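You operate a simulated robot arm through the tools that you are given. There is no shell and no other tool.

The job below is to be done with a simulated robot arm. You get a single attempt, and the scene is never put back.

Task
Stand each marker in the block's hole of its own colour.

It is judged by the outcome, as a careful person would: the job done as asked, and still so three seconds after it is handed in. It fails if anything else is knocked over, pushed out of place, dropped, spilled or broken.

Robot
A 6-joint arm with a two-finger gripper, fixed in place. Base frame: the origin is at the foot of the arm, x ahead of it, y to its left, z up; the work surface is at about z = 0. Lengths are in mm, angles in degrees, forces in N, time in s.
With the tool pointing down near the work surface it reaches from about 180 to 480 mm from the base axis. Its first joint turns from -66.0 to 66.0 degrees. Payload 1.76 kg.
Tool frame: the origin (TCP) lies between the finger pads and is the grasp point; the fingertips stand 29 mm ahead of it; z points along the fingers, y is the line along which they close. Largest opening 82 mm; the body of the gripper starts 58 mm behind the TCP.
Orientation is told as [roll, pitch, yaw] about the base's x, y, z axes, in that order, counted from this pose: with the fingers straight down and closing along the base's y, the tool's x points along the base's -x, its y along +y and its z along -z.

Tools
- The arm moves only by the tool servo_tool. Its arguments are lists of equal length, an entry for each row: "delta_pos": the shift along the tool's x, y, z in mm, a list of three; "rotation": the turn, a rotation vector about the tool's x, y, z in degrees, a list of three. In form: {"delta_pos": [[dx, dy, dz], ...], "rotation": [[rx, ry, rz], ...]}. A call has 1 to 20 rows; each row shifts and turns the commanded pose from where the row before left it, along the tool's axes as they then stand. "claw" is the finger opening in mm, from 0 to 82, set as the call begins (left out, the last holds). Rows are played at 5 a second. More than 50 mm and 8.6 degrees between two rows, or a gripper value outside its range, and nothing of the call is played. A pose out of reach is approached as far as the arm can. The call stops where the force on the tool passes 40 N (or 10 N more than at its start, if that is more) or the arm is blocked; 0.2 s more then pass. The fingers move at their own pace and stop on an object; they squeeze with about 29 N. The grip force told is the motor's: it shows also when the fingers shut on nothing. Time passes only in rows, and 0.2 s behind the last, so rows that do not move let the fingers close. The reply holds the time, the measured pose of the TCP, the force on the tool along the base axes, the opening and the grip force, in the units named above and with some noise, with the torque about the TCP (base axes, N m) and any sound that the robot's microphone picked up.
- Cameras (640 x 400 px; columns grow to the right, rows downward): "scene" is fixed at [48.1, 323.2, 429.6]; the picture's right is [-0.85, -0.53, 0.00], its down [-0.28, 0.44, -0.85] and it looks along [0.45, -0.72, -0.52] (base axes); focal length 358 px, centre (320, 200). "wrist" rides on the gripper at [79, 4, -90] in the tool frame; the picture's right is [-0.05, 1.00, 0.00], its down [-0.71, -0.04, -0.71] and it looks along [-0.71, -0.04, 0.71] (tool axes); focal length 256 px, centre (320, 200). There is no depth. A picture from a camera that has moved, and an enlarged one, comes with that camera's place and axes in the base frame and with its lens.
- grab_frame(camera): a new picture of that camera. The clock stands still meanwhile.
- close_up(camera, box): a new picture of the part [left, top, right, bottom] of that camera's present view, enlarged. The clock stands still meanwhile.
- job_done(): hands the job in; it is judged then, once.

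Nothing tells you positions but the pictures and the camera data. Unless the task says otherwise, let go and move clear before handing in.

The tools are called after "Request:" by a JSON object that holds its "name" and its "arguments". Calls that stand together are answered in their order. servo_tool: Moves the arm, as the interface text tells. Its arguments: {"type":"object","properties":{"delta_pos":{"type":"array","items":{"type":"array","items":{"type":"number"}}},"rotation":{"type":"array","items":{"type":"array","items":{"type":"number"}}},"claw":{"type":"number"}},"required":["delta_pos","rotation"]} The other tools are called the same way: grab_frame (camera) takes a picture; close_up (camera, box) takes an enlarged picture of a part of a camera's view; job_done () hands the job in.

At the start:

```text
time_s: 0.0
tcp_pos: [283.4, 72.2, 237.7]
tcp_rot: [0.0, 0.1, 0.0]
ft_force: [-0.6, -0.1, 0.7]
wrist_torque: [-0.01, -0.03, -0.03]
width: 82.1
grasp_force: 0.1
```

scene: 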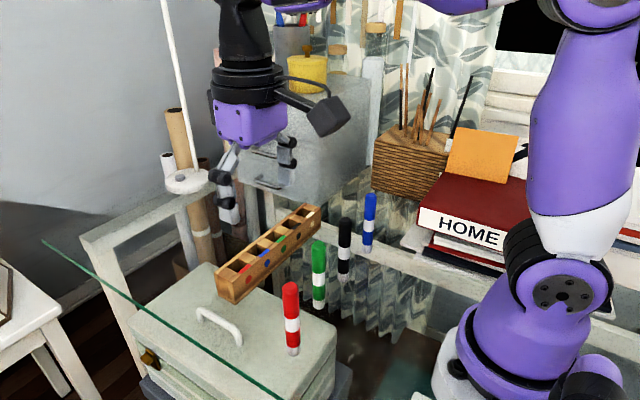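
wrist: 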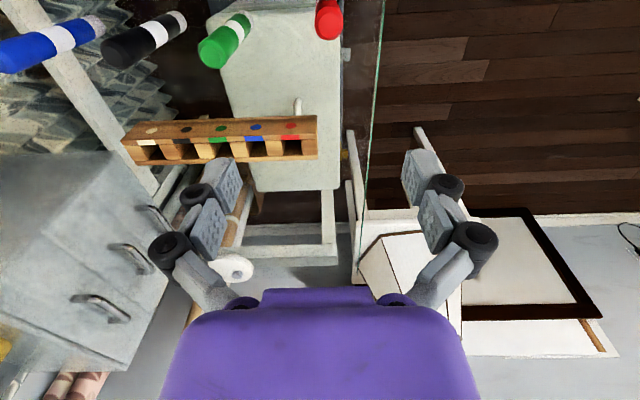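

I see four markers (red, green, black, blue) standing upright on a glass table and a wooden block with five holes marked by coloured dots. I'll take close-ups first to locate them accurately.

Request:
{"name": "close_up", "arguments": {"camera": "scene", "box": [200, 180, 400, 305]}}

Request:
{"name": "close_up", "arguments": {"camera": "wrist", "box": [110, 90, 350, 240]}}

Request:
{"name": "close_up", "arguments": {"camera": "scene", "box": [260, 180, 400, 370]}}

Request:
{"name": "close_up", "arguments": {"camera": "wrist", "box": [0, 0, 360, 225]}}

```text
3.20 times, centred on (300, 242) of scene
camera zoom: at [48.1, 323.2, 429.6], right [-0.85, -0.53, 0.0], down [-0.28, 0.44, -0.85], along [0.45, -0.72, -0.52], focal length 1144 px, centre (384, 64)
```

zoom: 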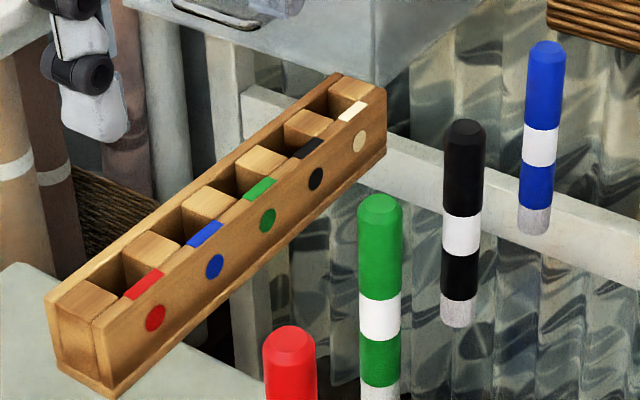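

```text
2.67 times, centred on (230, 165) of wrist
camera zoom: at [204.1, 75.8, 326.7], right [0.05, 1.0, 0.0], down [0.71, -0.04, 0.71], along [0.71, -0.04, -0.71], focal length 683 px, centre (560, 293)
```

zoom: 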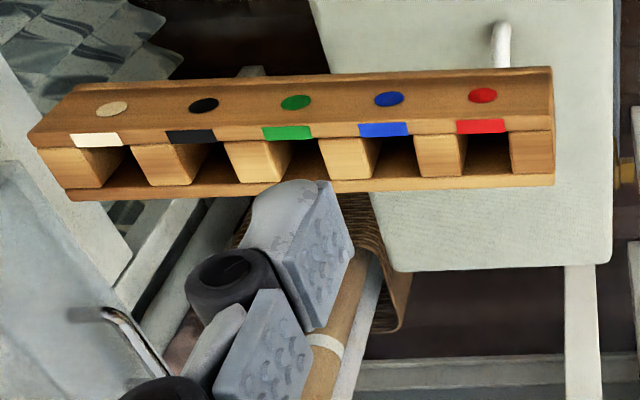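

```text
2.11 times, centred on (330, 275) of scene
camera zoom: at [48.1, 323.2, 429.6], right [-0.85, -0.53, 0.0], down [-0.28, 0.44, -0.85], along [0.45, -0.72, -0.52], focal length 753 px, centre (299, 42)
```

zoom: 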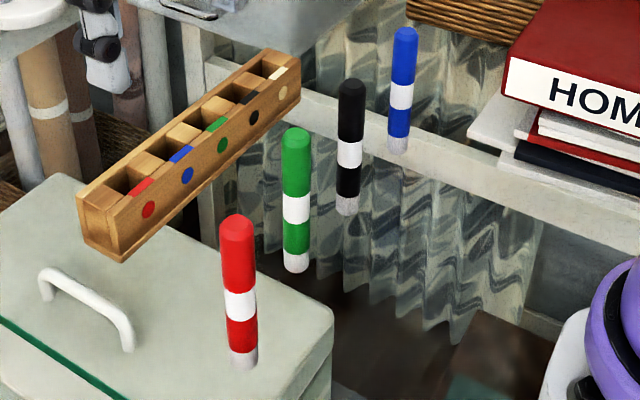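

```text
1.78 times, centred on (180, 112) of wrist
camera zoom: at [204.1, 75.8, 326.7], right [0.05, 1.0, 0.0], down [0.71, -0.04, 0.71], along [0.71, -0.04, -0.71], focal length 455 px, centre (569, 356)
```

zoom: 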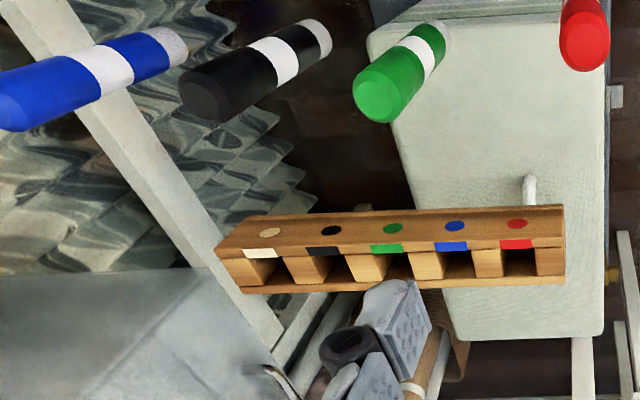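

The markers stand about 123 mm tall near x≈245 at y≈82, −1, −71 and −162. The block runs along y from about −183 to 63, with its near face at x≈366. I'll move the wrist camera to the block's middle to measure the holes and markers better.

Request:
{"name": "servo_tool", "arguments": {"delta_pos": [[-12, -33, 0], [-12, -33, 0], [-12, -33, 0], [-11, -33, 0], [0, 0, 0]], "rotation": [[0, 0, 0], [0, 0, 0], [0, 0, 0], [0, 0, 0], [0, 0, 0]]}}

Request:
{"name": "grab_frame", "arguments": {"camera": "wrist"}}

```text
time_s: 1.2
tcp_pos: [329.0, -58.1, 237.4]
tcp_rot: [-0.1, -0.1, 0.0]
ft_force: [0.3, -0.2, 0.8]
wrist_torque: [-0.01, 0.03, 0.01]
width: 81.8
grasp_force: 0.1
```

```text
taken
camera wrist: at [250.1, -55.2, 326.2], right [0.05, 1.0, 0.0], down [0.71, -0.04, 0.71], along [0.71, -0.04, -0.71], focal length 256 px, centre (320, 200)
```

wrist: 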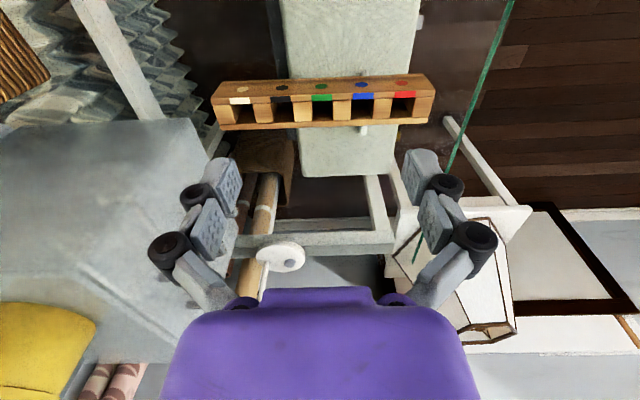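

Request:
{"name": "close_up", "arguments": {"camera": "wrist", "box": [340, 60, 452, 130]}}

Request:
{"name": "close_up", "arguments": {"camera": "wrist", "box": [264, 60, 376, 130]}}

Request:
{"name": "close_up", "arguments": {"camera": "wrist", "box": [200, 68, 312, 138]}}

Request:
{"name": "close_up", "arguments": {"camera": "scene", "box": [210, 230, 290, 310]}}

```text
5.71 times, centred on (396, 95) of wrist
camera zoom: at [250.1, -55.2, 326.2], right [0.05, 1.0, 0.0], down [0.71, -0.04, 0.71], along [0.71, -0.04, -0.71], focal length 1463 px, centre (-114, 800)
```

zoom: 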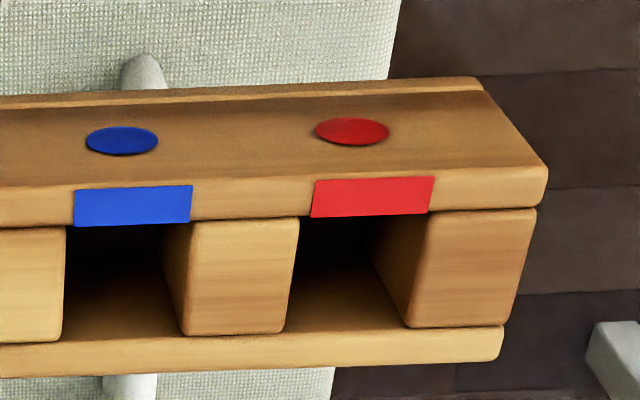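

```text
5.71 times, centred on (320, 95) of wrist
camera zoom: at [250.1, -55.2, 326.2], right [0.05, 1.0, 0.0], down [0.71, -0.04, 0.71], along [0.71, -0.04, -0.71], focal length 1463 px, centre (320, 800)
```

zoom: 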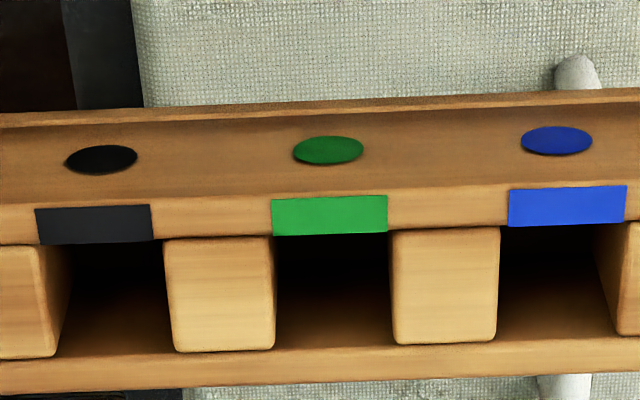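

```text
5.71 times, centred on (256, 103) of wrist
camera zoom: at [250.1, -55.2, 326.2], right [0.05, 1.0, 0.0], down [0.71, -0.04, 0.71], along [0.71, -0.04, -0.71], focal length 1463 px, centre (686, 754)
```

zoom: 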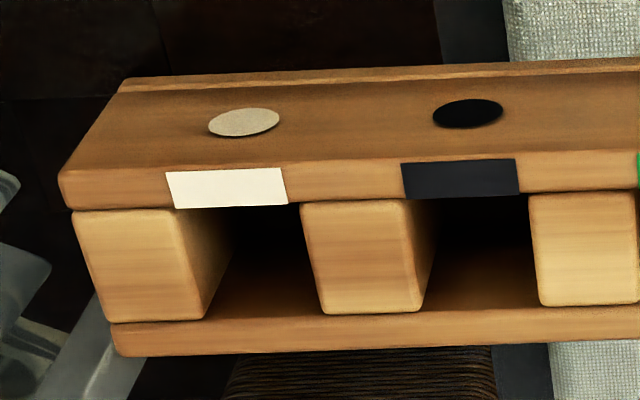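

```text
5.00 times, centred on (250, 270) of scene
camera zoom: at [48.1, 323.2, 429.6], right [-0.85, -0.53, 0.0], down [-0.28, 0.44, -0.85], along [0.45, -0.72, -0.52], focal length 1788 px, centre (670, -150)
```

zoom: 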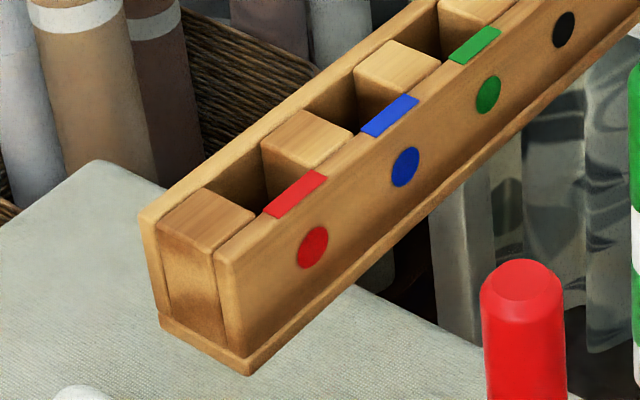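

The block's hole centres come out at x≈385, with y≈29 (red), −16 (blue), −59 (green) and −103 (black). The block top is at about z 49. Next I'll go above the red marker, near (241, 81), and check the alignment there.

Request:
{"name": "servo_tool", "arguments": {"delta_pos": [[22, 35, 0], [22, 35, 0], [22, 35, 0], [22, 34, 0], [0, 0, 25], [0, 0, 25], [0, 0, 0]], "rotation": [[0, 0, 0], [0, 0, 0], [0, 0, 0], [0, 0, 0], [0, 0, 0], [0, 0, 0], [0, 0, 0]], "claw": 60}}

Request:
{"name": "grab_frame", "arguments": {"camera": "wrist"}}

Request:
{"name": "grab_frame", "arguments": {"camera": "scene"}}

```text
time_s: 2.8
tcp_pos: [241.9, 78.8, 186.5]
tcp_rot: [0.1, 0.0, -0.1]
ft_force: [0.5, 0.2, 0.6]
wrist_torque: [0.01, -0.01, 0.0]
width: 60.0
grasp_force: 0.0
```

```text
taken
camera wrist: at [162.8, 82.4, 276.7], right [0.05, 1.0, 0.0], down [0.71, -0.04, 0.71], along [0.71, -0.04, -0.71], focal length 256 px, centre (320, 200)
```

wrist: 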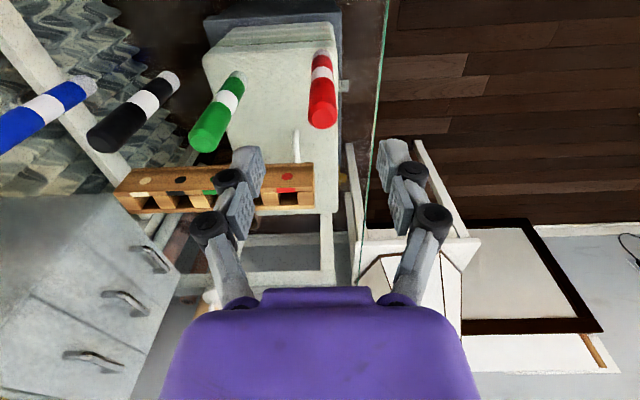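

```text
taken
```

scene: 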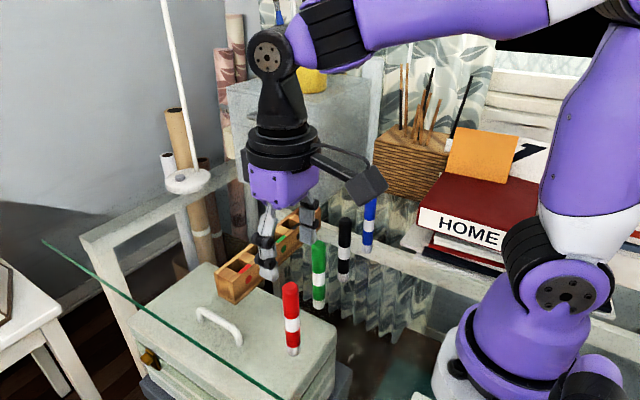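

Request:
{"name": "close_up", "arguments": {"camera": "wrist", "box": [272, 40, 368, 100]}}

Request:
{"name": "close_up", "arguments": {"camera": "wrist", "box": [272, 80, 368, 140]}}

Request:
{"name": "close_up", "arguments": {"camera": "scene", "box": [230, 200, 390, 300]}}

Request:
{"name": "close_up", "arguments": {"camera": "scene", "box": [230, 270, 370, 370]}}

```text
6.67 times, centred on (320, 70) of wrist
camera zoom: at [162.8, 82.4, 276.7], right [0.05, 1.0, 0.0], down [0.71, -0.04, 0.71], along [0.71, -0.04, -0.71], focal length 1707 px, centre (320, 1067)
```

zoom: 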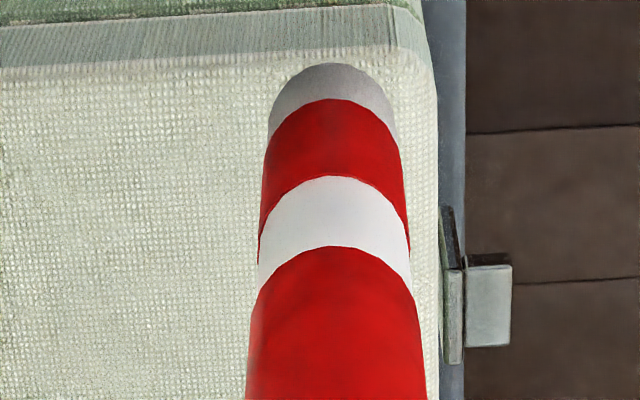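

```text
6.67 times, centred on (320, 110) of wrist
camera zoom: at [162.8, 82.4, 276.7], right [0.05, 1.0, 0.0], down [0.71, -0.04, 0.71], along [0.71, -0.04, -0.71], focal length 1707 px, centre (320, 800)
```

zoom: 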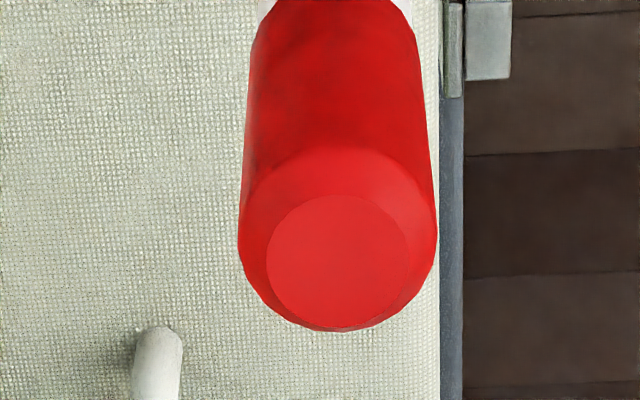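

```text
4.00 times, centred on (310, 250) of scene
camera zoom: at [48.1, 323.2, 429.6], right [-0.85, -0.53, 0.0], down [-0.28, 0.44, -0.85], along [0.45, -0.72, -0.52], focal length 1430 px, centre (360, 0)
```

zoom: 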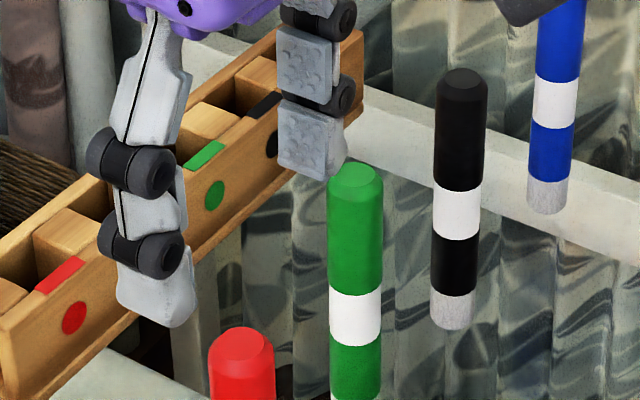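

```text
4.00 times, centred on (300, 320) of scene
camera zoom: at [48.1, 323.2, 429.6], right [-0.85, -0.53, 0.0], down [-0.28, 0.44, -0.85], along [0.45, -0.72, -0.52], focal length 1430 px, centre (400, -280)
```

zoom: 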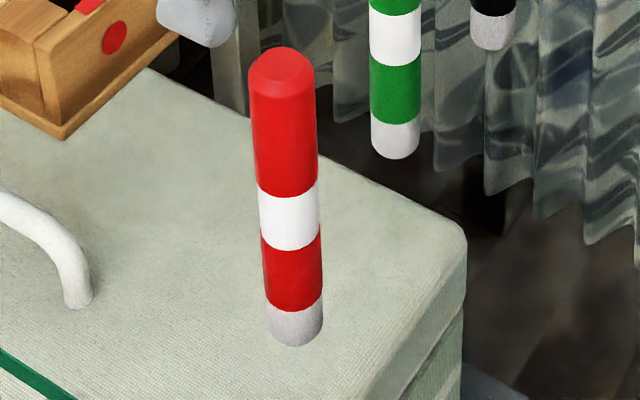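

From the wrist view I put the red marker's axis at (243, 80), and its diameter at about 19–20 mm. I'll shift about 1 mm and lower the TCP to z≈89 with the fingers open 60 mm.

Request:
{"name": "servo_tool", "arguments": {"delta_pos": [[-1, 1.2, 0], [0, 0, 25], [0, 0, 25], [0, 0, 25], [0, 0, 22], [0, 0, 0]], "rotation": [[0, 0, 0], [0, 0, 0], [0, 0, 0], [0, 0, 0], [0, 0, 0], [0, 0, 0]]}}

Request:
{"name": "grab_frame", "arguments": {"camera": "wrist"}}

Request:
{"name": "close_up", "arguments": {"camera": "scene", "box": [200, 220, 360, 370]}}

```text
time_s: 4.2
tcp_pos: [244.2, 80.3, 89.6]
tcp_rot: [0.1, 0.0, 0.1]
ft_force: [0.6, 0.1, -0.7]
wrist_torque: [0.01, 0.0, -0.01]
width: 60.2
grasp_force: 0.0
```

```text
taken
camera wrist: at [164.6, 83.9, 179.8], right [0.05, 1.0, 0.0], down [0.71, -0.04, 0.71], along [0.71, -0.04, -0.71], focal length 256 px, centre (320, 200)
```

wrist: 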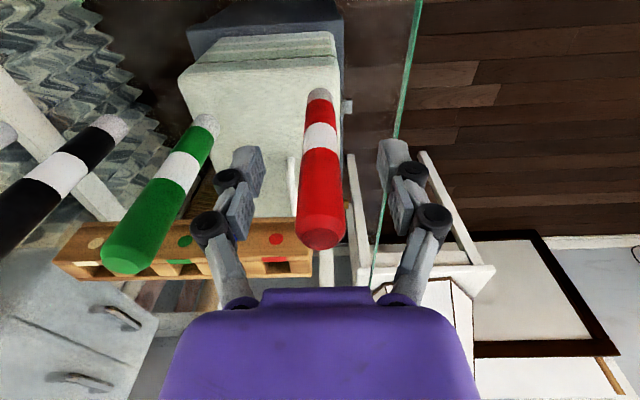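

```text
2.67 times, centred on (280, 295) of scene
camera zoom: at [48.1, 323.2, 429.6], right [-0.85, -0.53, 0.0], down [-0.28, 0.44, -0.85], along [0.45, -0.72, -0.52], focal length 954 px, centre (427, -53)
```

zoom: 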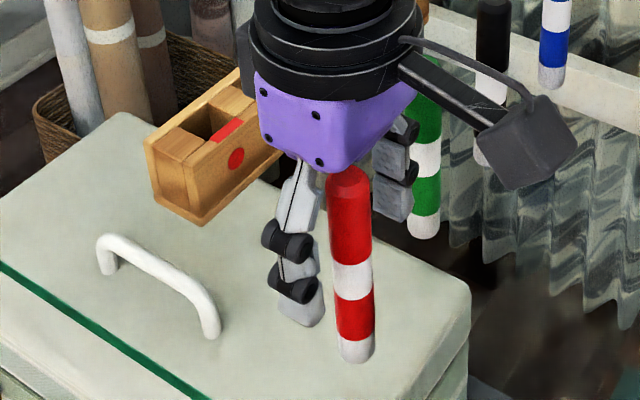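

The red marker sits between the fingers at their midpoint, so I'll close on it now.

Request:
{"name": "servo_tool", "arguments": {"delta_pos": [[0, 0, 0], [0, 0, 0], [0, 0, 0], [0, 0, 0]], "rotation": [[0, 0, 0], [0, 0, 0], [0, 0, 0], [0, 0, 0]], "claw": 5}}

Request:
{"name": "close_up", "arguments": {"camera": "scene", "box": [200, 220, 360, 370]}}

Request:
{"name": "close_up", "arguments": {"camera": "wrist", "box": [220, 70, 420, 270]}}

```text
time_s: 5.2
tcp_pos: [243.5, 79.2, 89.8]
tcp_rot: [-0.1, 0.0, 0.0]
ft_force: [0.7, 0.8, 3.8]
wrist_torque: [-0.01, -0.08, 0.02]
width: 18.2
grasp_force: 28.5
```

```text
2.67 times, centred on (280, 295) of scene
camera zoom: at [48.1, 323.2, 429.6], right [-0.85, -0.53, 0.0], down [-0.28, 0.44, -0.85], along [0.45, -0.72, -0.52], focal length 954 px, centre (427, -53)
```

zoom: 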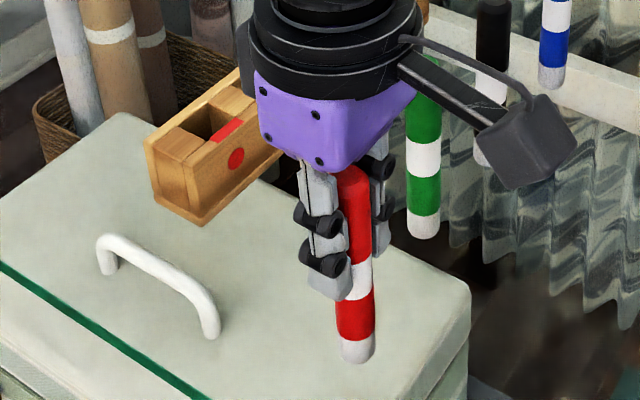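

```text
2.00 times, centred on (320, 170) of wrist
camera zoom: at [164.7, 83.9, 180.1], right [0.05, 1.0, 0.0], down [0.71, -0.04, 0.71], along [0.71, -0.04, -0.71], focal length 512 px, centre (320, 260)
```

zoom: 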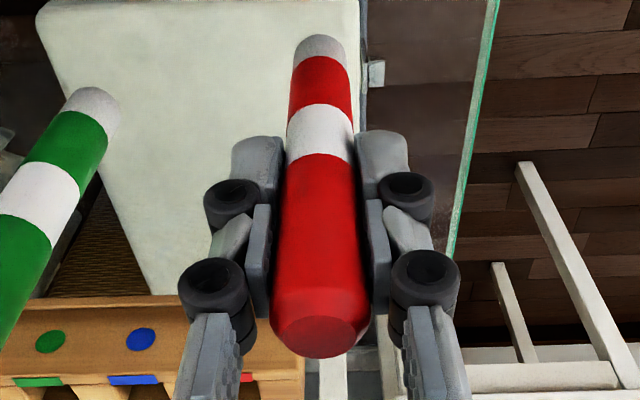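

Red is gripped at 18.2 mm, so the holes, roughly 23 mm, leave about 2 mm on each side. I'll lift it and carry it to just short of the red hole near (385, 29), then compare it with the hole visually.

Request:
{"name": "servo_tool", "arguments": {"delta_pos": [[0, 0, -10], [0, 0, -25], [0, 0, -25], [0, 0, -25], [-35, -13, 0], [-35, -13, 0], [-35, -12, 0], [-36, -12, 0], [0, 0, 0]], "rotation": [[0, 0, 0], [0, 0, 0], [0, 0, 0], [0, 0, 0], [0, 0, 0], [0, 0, 0], [0, 0, 0], [0, 0, 0], [0, 0, 0]]}}

Request:
{"name": "close_up", "arguments": {"camera": "scene", "box": [170, 140, 330, 310]}}

Request:
{"name": "grab_frame", "arguments": {"camera": "wrist"}}

Request:
{"name": "close_up", "arguments": {"camera": "wrist", "box": [240, 60, 400, 160]}}

```text
time_s: 7.2
tcp_pos: [382.9, 29.1, 175.7]
tcp_rot: [-0.1, 0.0, 0.0]
ft_force: [-0.5, -0.9, -0.2]
wrist_torque: [0.02, 0.02, -0.02]
width: 18.2
grasp_force: 28.7
```

```text
2.35 times, centred on (250, 225) of scene
camera zoom: at [48.1, 323.2, 429.6], right [-0.85, -0.53, 0.0], down [-0.28, 0.44, -0.85], along [0.45, -0.72, -0.52], focal length 841 px, centre (485, 141)
```

zoom: 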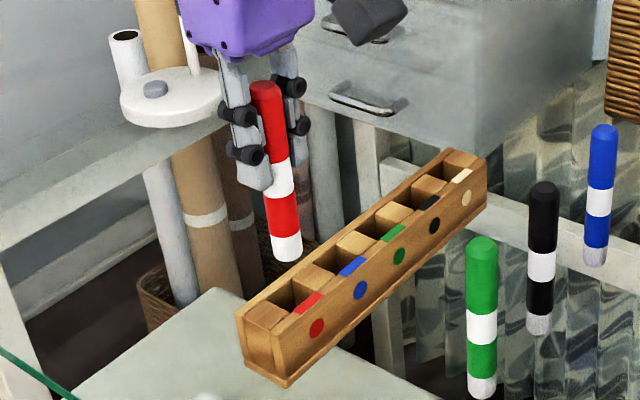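

```text
taken
camera wrist: at [304.5, 33.1, 265.3], right [0.05, 1.0, 0.0], down [0.71, -0.04, 0.71], along [0.71, -0.04, -0.71], focal length 256 px, centre (320, 200)
```

wrist: 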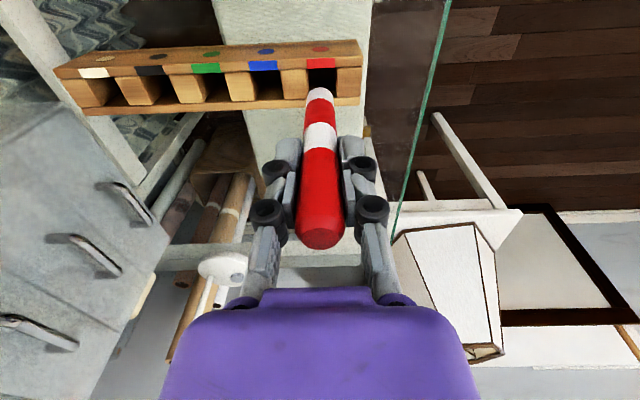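

```text
4.00 times, centred on (320, 110) of wrist
camera zoom: at [304.5, 33.1, 265.3], right [0.05, 1.0, 0.0], down [0.71, -0.04, 0.71], along [0.71, -0.04, -0.71], focal length 1024 px, centre (320, 560)
```

zoom: 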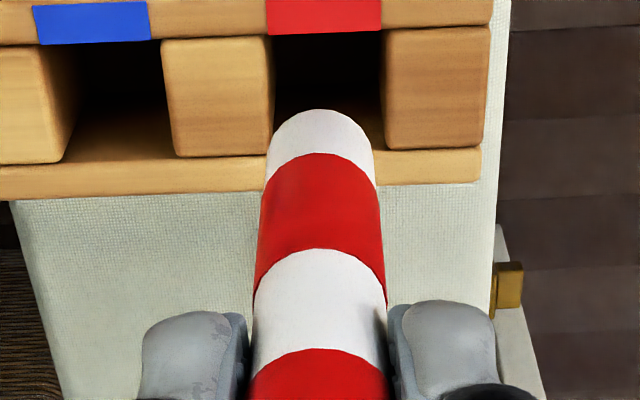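

The red hole's centre measures (385.5, 30.6) and the marker tip (383.3, 29.5). I'll correct by about +2 in x and +1 in y, lower to just above the block, and recheck.

Request:
{"name": "servo_tool", "arguments": {"delta_pos": [[-2.2, 1.2, 0], [0, 0, 15], [0, 0, 14], [0, 0, 0]], "rotation": [[0, 0, 0], [0, 0, 0], [0, 0, 0], [0, 0, 0]]}}

Request:
{"name": "close_up", "arguments": {"camera": "scene", "box": [210, 220, 290, 290]}}

Request:
{"name": "close_up", "arguments": {"camera": "wrist", "box": [240, 40, 400, 140]}}

```text
time_s: 8.2
tcp_pos: [385.5, 30.3, 145.5]
tcp_rot: [0.0, 0.1, 0.0]
ft_force: [0.0, 0.0, 0.1]
wrist_torque: [0.0, 0.0, 0.0]
width: 17.9
grasp_force: 28.7
```

```text
5.71 times, centred on (250, 255) of scene
camera zoom: at [48.1, 323.2, 429.6], right [-0.85, -0.53, 0.0], down [-0.28, 0.44, -0.85], along [0.45, -0.72, -0.52], focal length 2043 px, centre (720, -114)
```

zoom: 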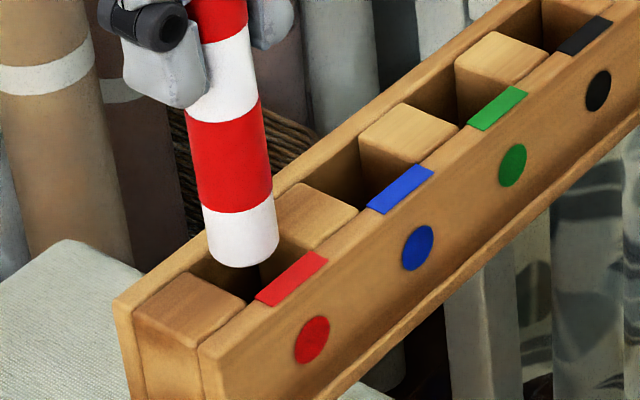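

```text
4.00 times, centred on (320, 90) of wrist
camera zoom: at [306.2, 35.8, 235.6], right [0.05, 1.0, 0.0], down [0.71, -0.04, 0.71], along [0.71, -0.04, -0.71], focal length 1024 px, centre (320, 640)
```

zoom: 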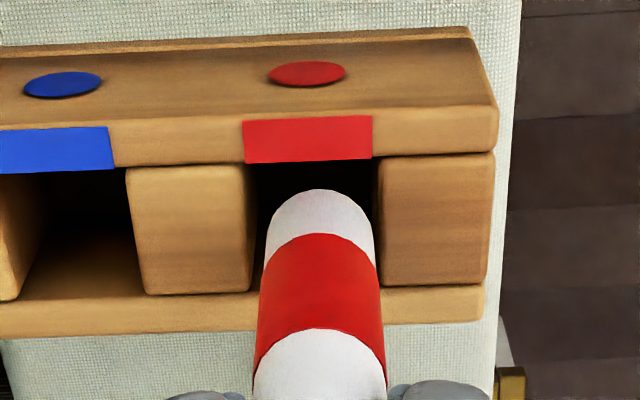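

Request:
{"name": "close_up", "arguments": {"camera": "wrist", "box": [290, 70, 354, 110]}}

Request:
{"name": "close_up", "arguments": {"camera": "scene", "box": [220, 240, 268, 275]}}

```text
10.00 times, centred on (322, 90) of wrist
camera zoom: at [306.2, 35.8, 235.6], right [0.05, 1.0, 0.0], down [0.71, -0.04, 0.71], along [0.71, -0.04, -0.71], focal length 2560 px, centre (300, 1300)
```

zoom: 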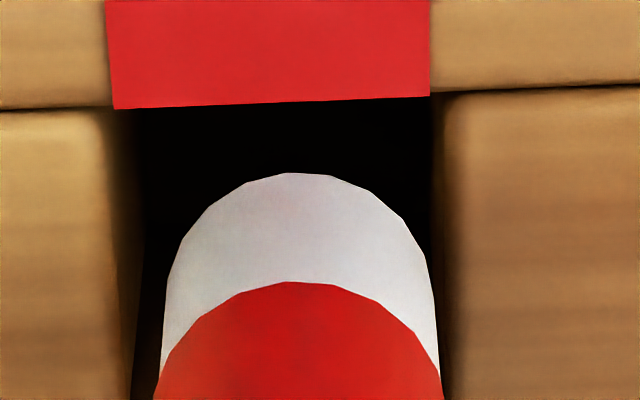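

```text
11.43 times, centred on (244, 258) of scene
camera zoom: at [48.1, 323.2, 429.6], right [-0.85, -0.53, 0.0], down [-0.28, 0.44, -0.85], along [0.45, -0.72, -0.52], focal length 4087 px, centre (1189, -457)
```

zoom: 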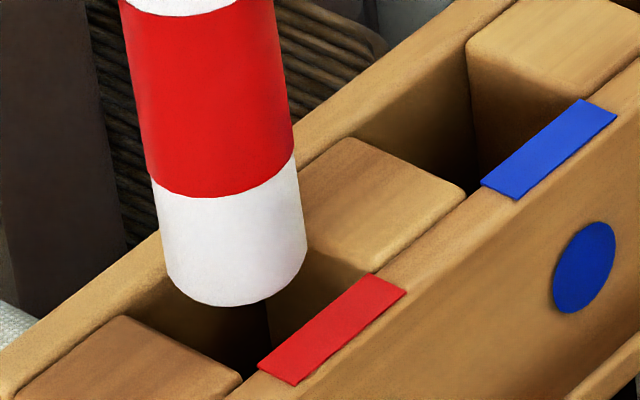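

The tip is about 1 mm too far toward +y in the hole and well placed in x. I'll correct that and lower it in small steps, watching the force.

Request:
{"name": "servo_tool", "arguments": {"delta_pos": [[0, -1, 0], [0, 0, 6], [0, 0, 6], [0, 0, 6], [0, 0, 6], [0, 0, 0]], "rotation": [[0, 0, 0], [0, 0, 0], [0, 0, 0], [0, 0, 0], [0, 0, 0], [0, 0, 0]]}}

Request:
{"name": "close_up", "arguments": {"camera": "scene", "box": [220, 220, 284, 276]}}

Request:
{"name": "close_up", "arguments": {"camera": "wrist", "box": [260, 60, 372, 130]}}

```text
time_s: 9.6
tcp_pos: [386.3, 31.0, 121.1]
tcp_rot: [0.0, 0.0, 0.0]
ft_force: [0.0, 0.1, -0.1]
wrist_torque: [-0.01, -0.02, -0.01]
width: 18.3
grasp_force: 29.1
```

```text
7.14 times, centred on (252, 248) of scene
camera zoom: at [48.1, 323.2, 429.6], right [-0.85, -0.53, 0.0], down [-0.28, 0.44, -0.85], along [0.45, -0.72, -0.52], focal length 2554 px, centre (806, -143)
```

zoom: 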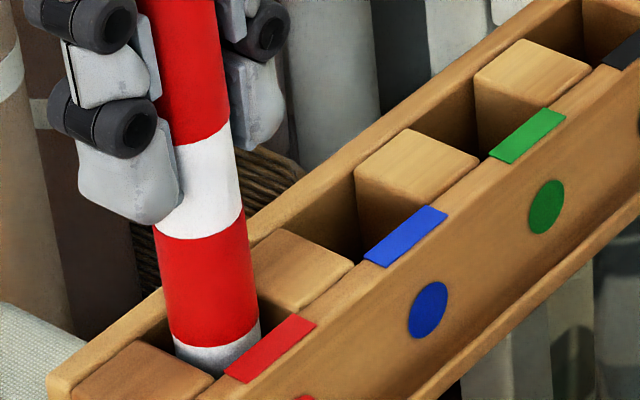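

```text
5.71 times, centred on (316, 95) of wrist
camera zoom: at [307.4, 34.5, 211.4], right [0.05, 1.0, 0.0], down [0.71, -0.04, 0.71], along [0.71, -0.04, -0.71], focal length 1463 px, centre (343, 800)
```

zoom: 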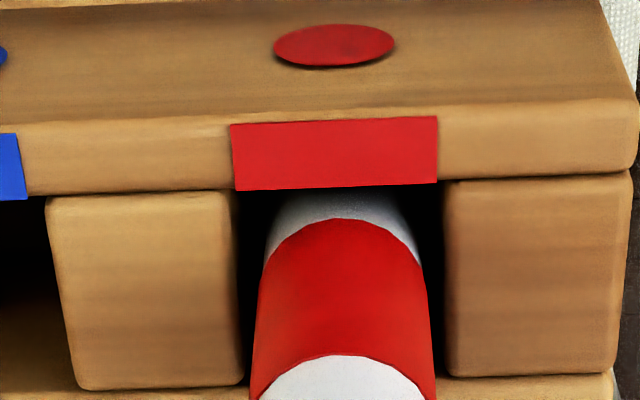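

The marker is inside the hole with no contact force. I'll lower it further until it nearly touches bottom.

Request:
{"name": "servo_tool", "arguments": {"delta_pos": [[0, 0, 6], [0, 0, 6], [0, 0, 5], [0, 0, 3], [0, 0, 0]], "rotation": [[0, 0, 0], [0, 0, 0], [0, 0, 0], [0, 0, 0], [0, 0, 0]]}}

```text
time_s: 10.8
tcp_pos: [386.3, 30.6, 100.9]
tcp_rot: [0.0, -0.1, 0.0]
ft_force: [0.6, -0.3, -1.0]
wrist_torque: [-0.02, 0.0, 0.01]
width: 18.1
grasp_force: 29.2
```

Request:
{"name": "servo_tool", "arguments": {"delta_pos": [[0, 0, 2], [0, 0, 1.5], [0, 0, 1.5], [0, 0, 0]], "rotation": [[0, 0, 0], [0, 0, 0], [0, 0, 0], [0, 0, 0]]}}

Request:
{"name": "close_up", "arguments": {"camera": "scene", "box": [220, 200, 300, 270]}}

```text
time_s: 11.8
tcp_pos: [387.1, 29.4, 96.9]
tcp_rot: [0.0, 0.0, -0.1]
ft_force: [-5.3, 1.0, 20.6]
wrist_torque: [0.04, 0.42, 0.0]
width: 18.3
grasp_force: 29.2
```

```text
5.71 times, centred on (260, 235) of scene
camera zoom: at [48.0, 323.2, 429.7], right [-0.85, -0.53, 0.0], down [-0.28, 0.44, -0.85], along [0.45, -0.72, -0.52], focal length 2043 px, centre (663, 0)
```

zoom: 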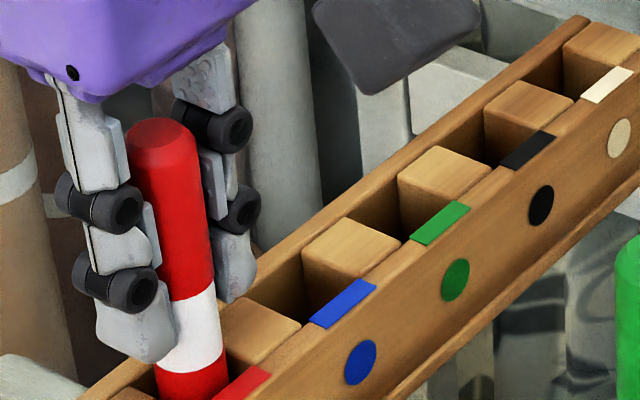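

The marker reached the bottom at TCP z≈97, with 20 N showing. I'll ease off slightly, open the fingers, and check before rising.

Request:
{"name": "servo_tool", "arguments": {"delta_pos": [[0, 0, -1], [0, 0, 0]], "rotation": [[0, 0, 0], [0, 0, 0]]}}

Request:
{"name": "servo_tool", "arguments": {"delta_pos": [[0, 0, 0], [0, 0, 0], [0, 0, 0]], "rotation": [[0, 0, 0], [0, 0, 0], [0, 0, 0]], "claw": 46}}

Request:
{"name": "close_up", "arguments": {"camera": "scene", "box": [220, 200, 300, 270]}}

Request:
{"name": "grab_frame", "arguments": {"camera": "wrist"}}

```text
time_s: 12.4
tcp_pos: [386.4, 29.9, 98.5]
tcp_rot: [0.1, -0.1, 0.1]
ft_force: [1.4, 1.1, 10.1]
wrist_torque: [-0.01, -0.17, -0.01]
width: 18.1
grasp_force: 29.5
```

```text
time_s: 13.2
tcp_pos: [385.0, 30.3, 97.2]
tcp_rot: [0.0, 0.0, 0.0]
ft_force: [0.0, -0.3, 0.3]
wrist_torque: [0.02, 0.01, 0.0]
width: 46.1
grasp_force: 0.1
```

```text
5.71 times, centred on (260, 235) of scene
camera zoom: at [48.1, 323.2, 429.6], right [-0.85, -0.53, 0.0], down [-0.28, 0.44, -0.85], along [0.45, -0.72, -0.52], focal length 2043 px, centre (663, 0)
```

zoom: 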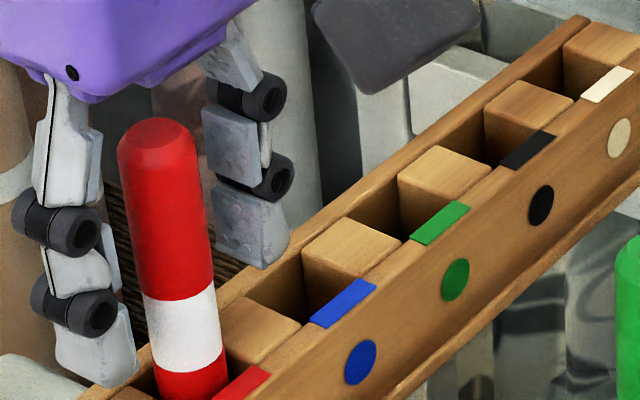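

```text
taken
camera wrist: at [307.1, 34.1, 187.7], right [0.05, 1.0, 0.0], down [0.71, -0.04, 0.71], along [0.71, -0.04, -0.71], focal length 256 px, centre (320, 200)
```

wrist: 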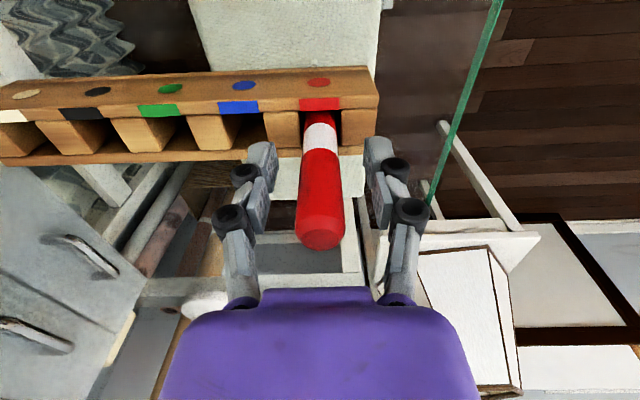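

Red now stands in its hole. I'll rise clear and go above the green marker near (253, −1).

Request:
{"name": "servo_tool", "arguments": {"delta_pos": [[0, 0, -20], [0, 0, -30], [0, 0, -30], [0, 0, -30], [33, -8, 0], [33, -8, 0], [33, -8, 0], [33, -7, 0], [0, 0, 20], [0, 0, 0]], "rotation": [[0, 0, 0], [0, 0, 0], [0, 0, 0], [0, 0, 0], [0, 0, 0], [0, 0, 0], [0, 0, 0], [0, 0, 0], [0, 0, 0], [0, 0, 0]], "claw": 50}}

Request:
{"name": "grab_frame", "arguments": {"camera": "wrist"}}

Request:
{"name": "grab_frame", "arguments": {"camera": "scene"}}

```text
time_s: 15.4
tcp_pos: [253.9, -0.5, 187.9]
tcp_rot: [-0.1, 0.0, 0.1]
ft_force: [0.1, -0.2, 0.7]
wrist_torque: [0.0, -0.03, 0.02]
width: 50.0
grasp_force: 0.0
```

```text
taken
camera wrist: at [175.9, 2.7, 278.2], right [0.05, 1.0, 0.0], down [0.71, -0.04, 0.71], along [0.71, -0.04, -0.71], focal length 256 px, centre (320, 200)
```

wrist: 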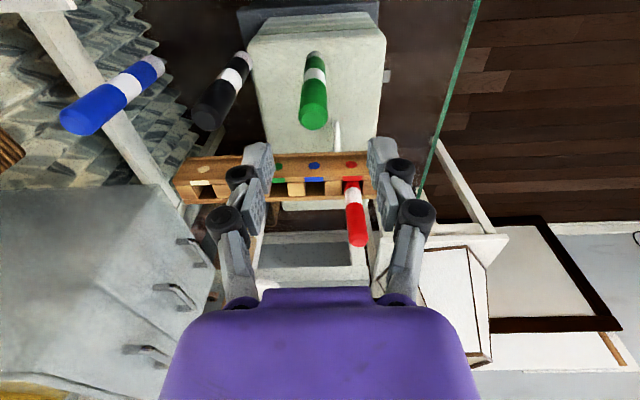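

```text
taken
```

scene: 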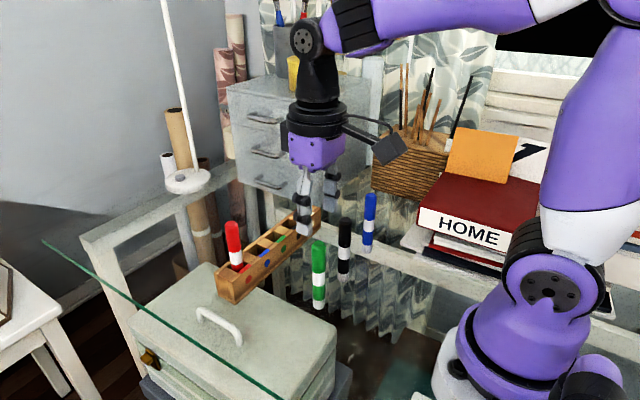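

Request:
{"name": "close_up", "arguments": {"camera": "wrist", "box": [266, 40, 362, 100]}}

Request:
{"name": "close_up", "arguments": {"camera": "wrist", "box": [266, 80, 362, 140]}}

Request:
{"name": "close_up", "arguments": {"camera": "scene", "box": [200, 200, 340, 310]}}

Request:
{"name": "close_up", "arguments": {"camera": "wrist", "box": [260, 140, 420, 250]}}

```text
6.67 times, centred on (314, 70) of wrist
camera zoom: at [175.9, 2.7, 278.2], right [0.05, 1.0, 0.0], down [0.71, -0.04, 0.71], along [0.71, -0.04, -0.71], focal length 1707 px, centre (360, 1067)
```

zoom: 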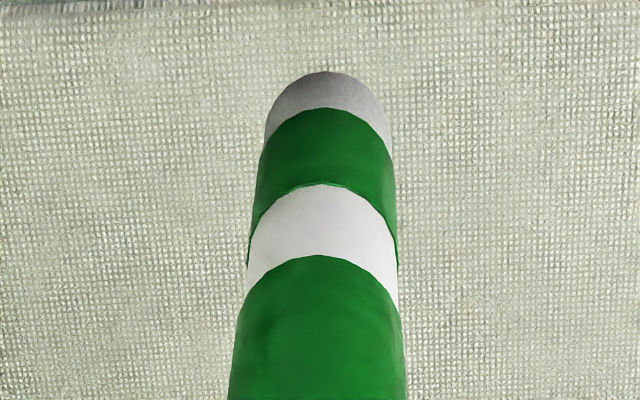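

```text
6.67 times, centred on (314, 110) of wrist
camera zoom: at [175.9, 2.7, 278.2], right [0.05, 1.0, 0.0], down [0.71, -0.04, 0.71], along [0.71, -0.04, -0.71], focal length 1707 px, centre (360, 800)
```

zoom: 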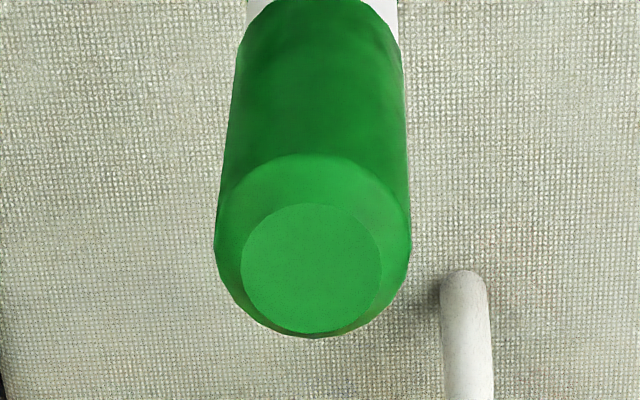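

```text
3.64 times, centred on (270, 255) of scene
camera zoom: at [48.1, 323.2, 429.6], right [-0.85, -0.53, 0.0], down [-0.28, 0.44, -0.85], along [0.45, -0.72, -0.52], focal length 1300 px, centre (502, 0)
```

zoom: 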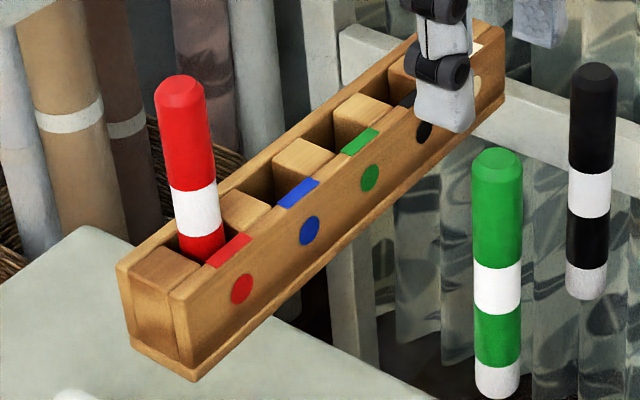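

```text
3.64 times, centred on (340, 195) of wrist
camera zoom: at [175.9, 2.7, 278.2], right [0.05, 1.0, 0.0], down [0.71, -0.04, 0.71], along [0.71, -0.04, -0.71], focal length 931 px, centre (247, 218)
```

zoom: 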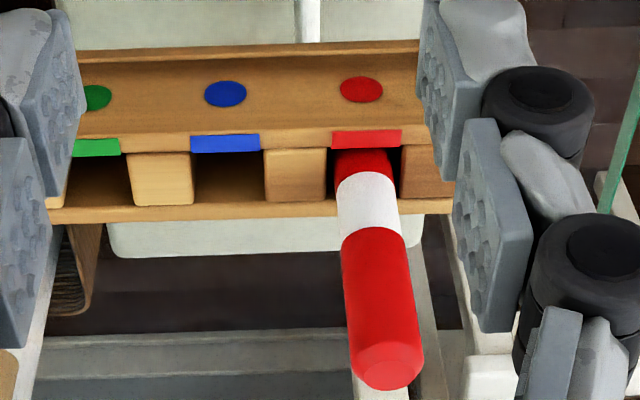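

The wrist view puts green about 2.7 mm ahead of the TCP in x and 5 mm toward −y, near (257, −6). I'll correct, descend to z≈89.5, and grip.

Request:
{"name": "servo_tool", "arguments": {"delta_pos": [[-2.7, -5, 0], [0, 0, 25], [0, 0, 25], [0, 0, 25], [0, 0, 23], [0, 0, 0]], "rotation": [[0, 0, 0], [0, 0, 0], [0, 0, 0], [0, 0, 0], [0, 0, 0], [0, 0, 0]]}}

Request:
{"name": "grab_frame", "arguments": {"camera": "wrist"}}

Request:
{"name": "close_up", "arguments": {"camera": "scene", "box": [240, 190, 400, 320]}}

```text
time_s: 16.8
tcp_pos: [256.0, -4.5, 88.1]
tcp_rot: [0.1, 0.0, 0.1]
ft_force: [0.1, 0.2, 0.0]
wrist_torque: [-0.02, 0.03, 0.01]
width: 49.9
grasp_force: 0.0
```

```text
taken
camera wrist: at [178.2, -1.2, 179.1], right [0.05, 1.0, 0.0], down [0.71, -0.04, 0.71], along [0.71, -0.04, -0.71], focal length 256 px, centre (320, 200)
```

wrist: 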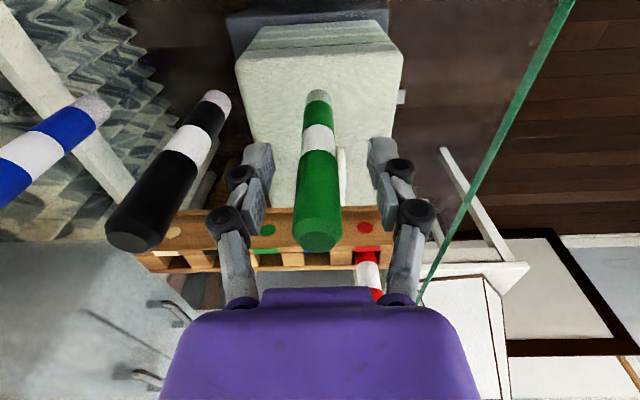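

```text
3.08 times, centred on (320, 255) of scene
camera zoom: at [48.1, 323.2, 429.6], right [-0.85, -0.53, 0.0], down [-0.28, 0.44, -0.85], along [0.45, -0.72, -0.52], focal length 1100 px, centre (320, 31)
```

zoom: 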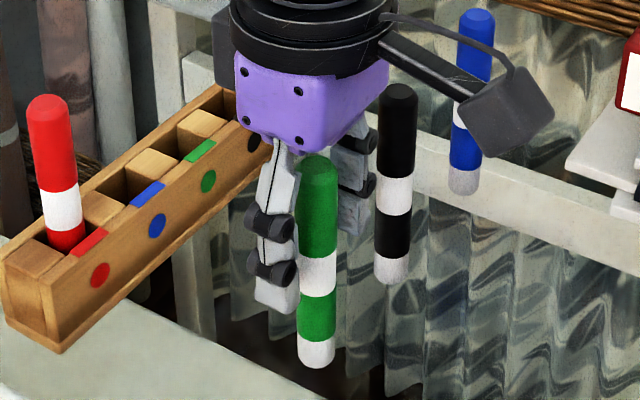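

Green is centred between the fingers, so I'll close on it.

Request:
{"name": "servo_tool", "arguments": {"delta_pos": [[0, 0, 0], [0, 0, 0], [0, 0, 0], [0, 0, 0]], "rotation": [[0, 0, 0], [0, 0, 0], [0, 0, 0], [0, 0, 0]], "claw": 5}}

Request:
{"name": "close_up", "arguments": {"camera": "wrist", "box": [220, 70, 420, 270]}}

```text
time_s: 17.8
tcp_pos: [257.1, -4.6, 88.7]
tcp_rot: [0.0, 0.0, 0.0]
ft_force: [0.9, -0.4, 4.5]
wrist_torque: [0.02, -0.07, 0.01]
width: 18.0
grasp_force: 28.5
```

```text
2.00 times, centred on (320, 170) of wrist
camera zoom: at [178.2, -1.2, 179.4], right [0.05, 1.0, 0.0], down [0.71, -0.04, 0.71], along [0.71, -0.04, -0.71], focal length 512 px, centre (320, 260)
```

zoom: 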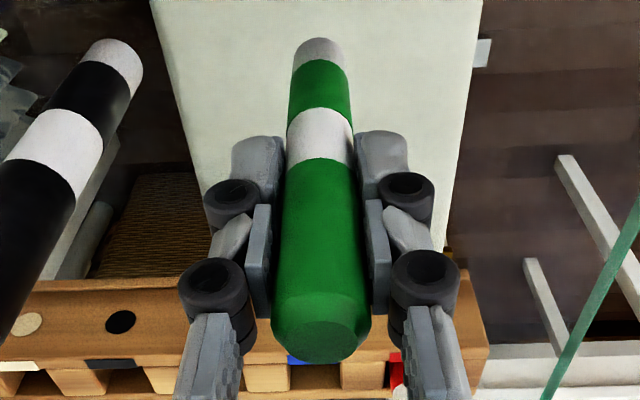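

Green is gripped at 18.0 mm. I'll lift it and carry it to above the green hole, expected near (385, −58).

Request:
{"name": "servo_tool", "arguments": {"delta_pos": [[0, 0, -10], [0, 0, -25], [0, 0, -25], [0, 0, -25], [-32, -13, 0], [-32, -13, 0], [-32, -13, 0], [-31, -14, 0], [0, 0, 0]], "rotation": [[0, 0, 0], [0, 0, 0], [0, 0, 0], [0, 0, 0], [0, 0, 0], [0, 0, 0], [0, 0, 0], [0, 0, 0], [0, 0, 0]]}}

Request:
{"name": "close_up", "arguments": {"camera": "wrist", "box": [240, 60, 400, 160]}}

Request:
{"name": "close_up", "arguments": {"camera": "scene", "box": [200, 150, 340, 310]}}

```text
time_s: 19.8
tcp_pos: [384.7, -58.0, 173.7]
tcp_rot: [0.0, -0.1, 0.1]
ft_force: [0.3, 0.3, 0.6]
wrist_torque: [-0.01, 0.02, -0.04]
width: 18.1
grasp_force: 29.2
```

```text
4.00 times, centred on (320, 110) of wrist
camera zoom: at [306.1, -54.1, 264.0], right [0.05, 1.0, 0.0], down [0.71, -0.04, 0.71], along [0.71, -0.04, -0.71], focal length 1024 px, centre (320, 560)
```

zoom: 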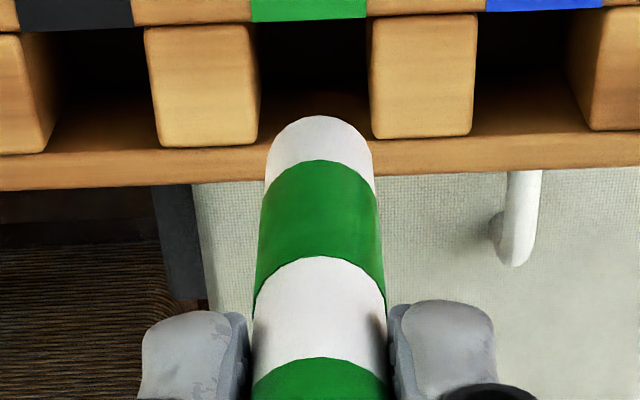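

```text
2.50 times, centred on (270, 230) of scene
camera zoom: at [48.1, 323.2, 429.6], right [-0.85, -0.53, 0.0], down [-0.28, 0.44, -0.85], along [0.45, -0.72, -0.52], focal length 894 px, centre (445, 125)
```

zoom: 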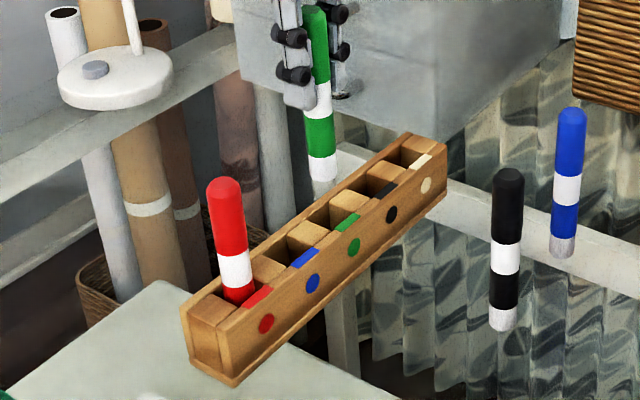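

The tip is about 1.5 mm too far in both x and +y. I'll correct, lower to just above the block, and check.

Request:
{"name": "servo_tool", "arguments": {"delta_pos": [[1.5, -1.5, 0], [0, 0, 15], [0, 0, 14], [0, 0, 0]], "rotation": [[0, 0, 0], [0, 0, 0], [0, 0, 0], [0, 0, 0]]}}

Request:
{"name": "close_up", "arguments": {"camera": "wrist", "box": [272, 60, 368, 120]}}

Request:
{"name": "close_up", "arguments": {"camera": "scene", "box": [240, 200, 320, 270]}}

```text
time_s: 20.8
tcp_pos: [381.6, -61.3, 146.7]
tcp_rot: [0.0, 0.0, 0.1]
ft_force: [-0.9, 0.2, 0.1]
wrist_torque: [-0.02, 0.0, 0.01]
width: 18.2
grasp_force: 28.5
```

```text
6.67 times, centred on (320, 90) of wrist
camera zoom: at [303.8, -56.0, 235.7], right [0.05, 1.0, 0.0], down [0.71, -0.04, 0.71], along [0.71, -0.04, -0.71], focal length 1707 px, centre (320, 933)
```

zoom: 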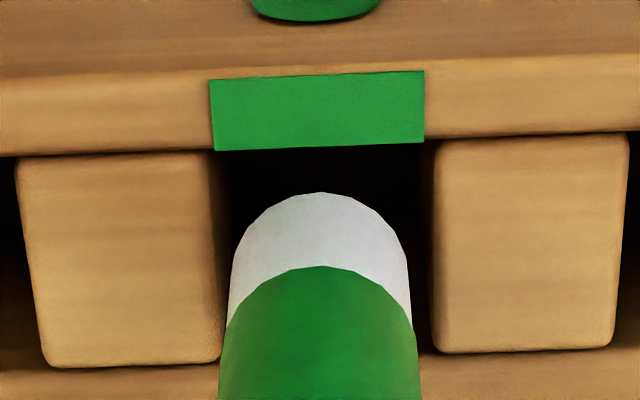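

```text
5.71 times, centred on (280, 235) of scene
camera zoom: at [48.1, 323.2, 429.6], right [-0.85, -0.53, 0.0], down [-0.28, 0.44, -0.85], along [0.45, -0.72, -0.52], focal length 2043 px, centre (549, 0)
```

zoom: 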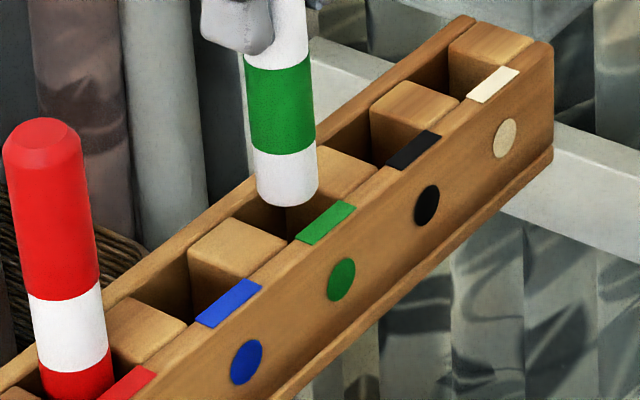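

Green is aligned within about 0.5 mm. I'll nudge it and insert in small steps.

Request:
{"name": "servo_tool", "arguments": {"delta_pos": [[-0.6, 0.4, 0], [0, 0, 6], [0, 0, 6], [0, 0, 6], [0, 0, 6], [0, 0, 6], [0, 0, 6], [0, 0, 6], [0, 0, 0]], "rotation": [[0, 0, 0], [0, 0, 0], [0, 0, 0], [0, 0, 0], [0, 0, 0], [0, 0, 0], [0, 0, 0], [0, 0, 0], [0, 0, 0]]}}

Request:
{"name": "close_up", "arguments": {"camera": "wrist", "box": [240, 40, 400, 140]}}

Request:
{"name": "close_up", "arguments": {"camera": "scene", "box": [240, 190, 320, 260]}}

```text
time_s: 22.8
tcp_pos: [382.6, -59.5, 103.2]
tcp_rot: [0.0, 0.0, 0.0]
ft_force: [0.1, -0.8, -0.1]
wrist_torque: [0.01, 0.01, -0.01]
width: 18.2
grasp_force: 28.6
```

```text
4.00 times, centred on (320, 90) of wrist
camera zoom: at [304.0, -56.5, 192.7], right [0.05, 1.0, 0.0], down [0.71, -0.04, 0.71], along [0.71, -0.04, -0.71], focal length 1024 px, centre (320, 640)
```

zoom: 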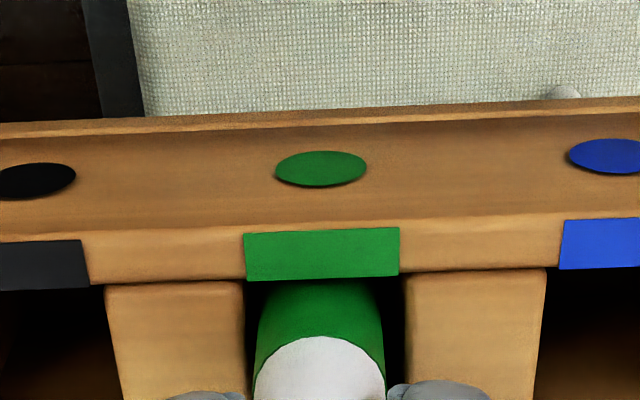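

```text
5.71 times, centred on (280, 225) of scene
camera zoom: at [48.1, 323.2, 429.6], right [-0.85, -0.53, 0.0], down [-0.28, 0.44, -0.85], along [0.45, -0.72, -0.52], focal length 2043 px, centre (549, 57)
```

zoom: 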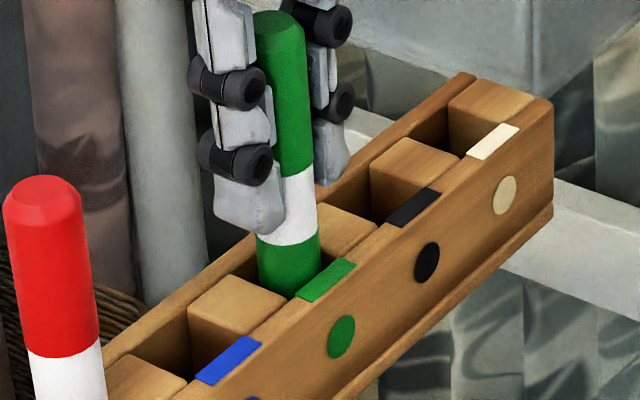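

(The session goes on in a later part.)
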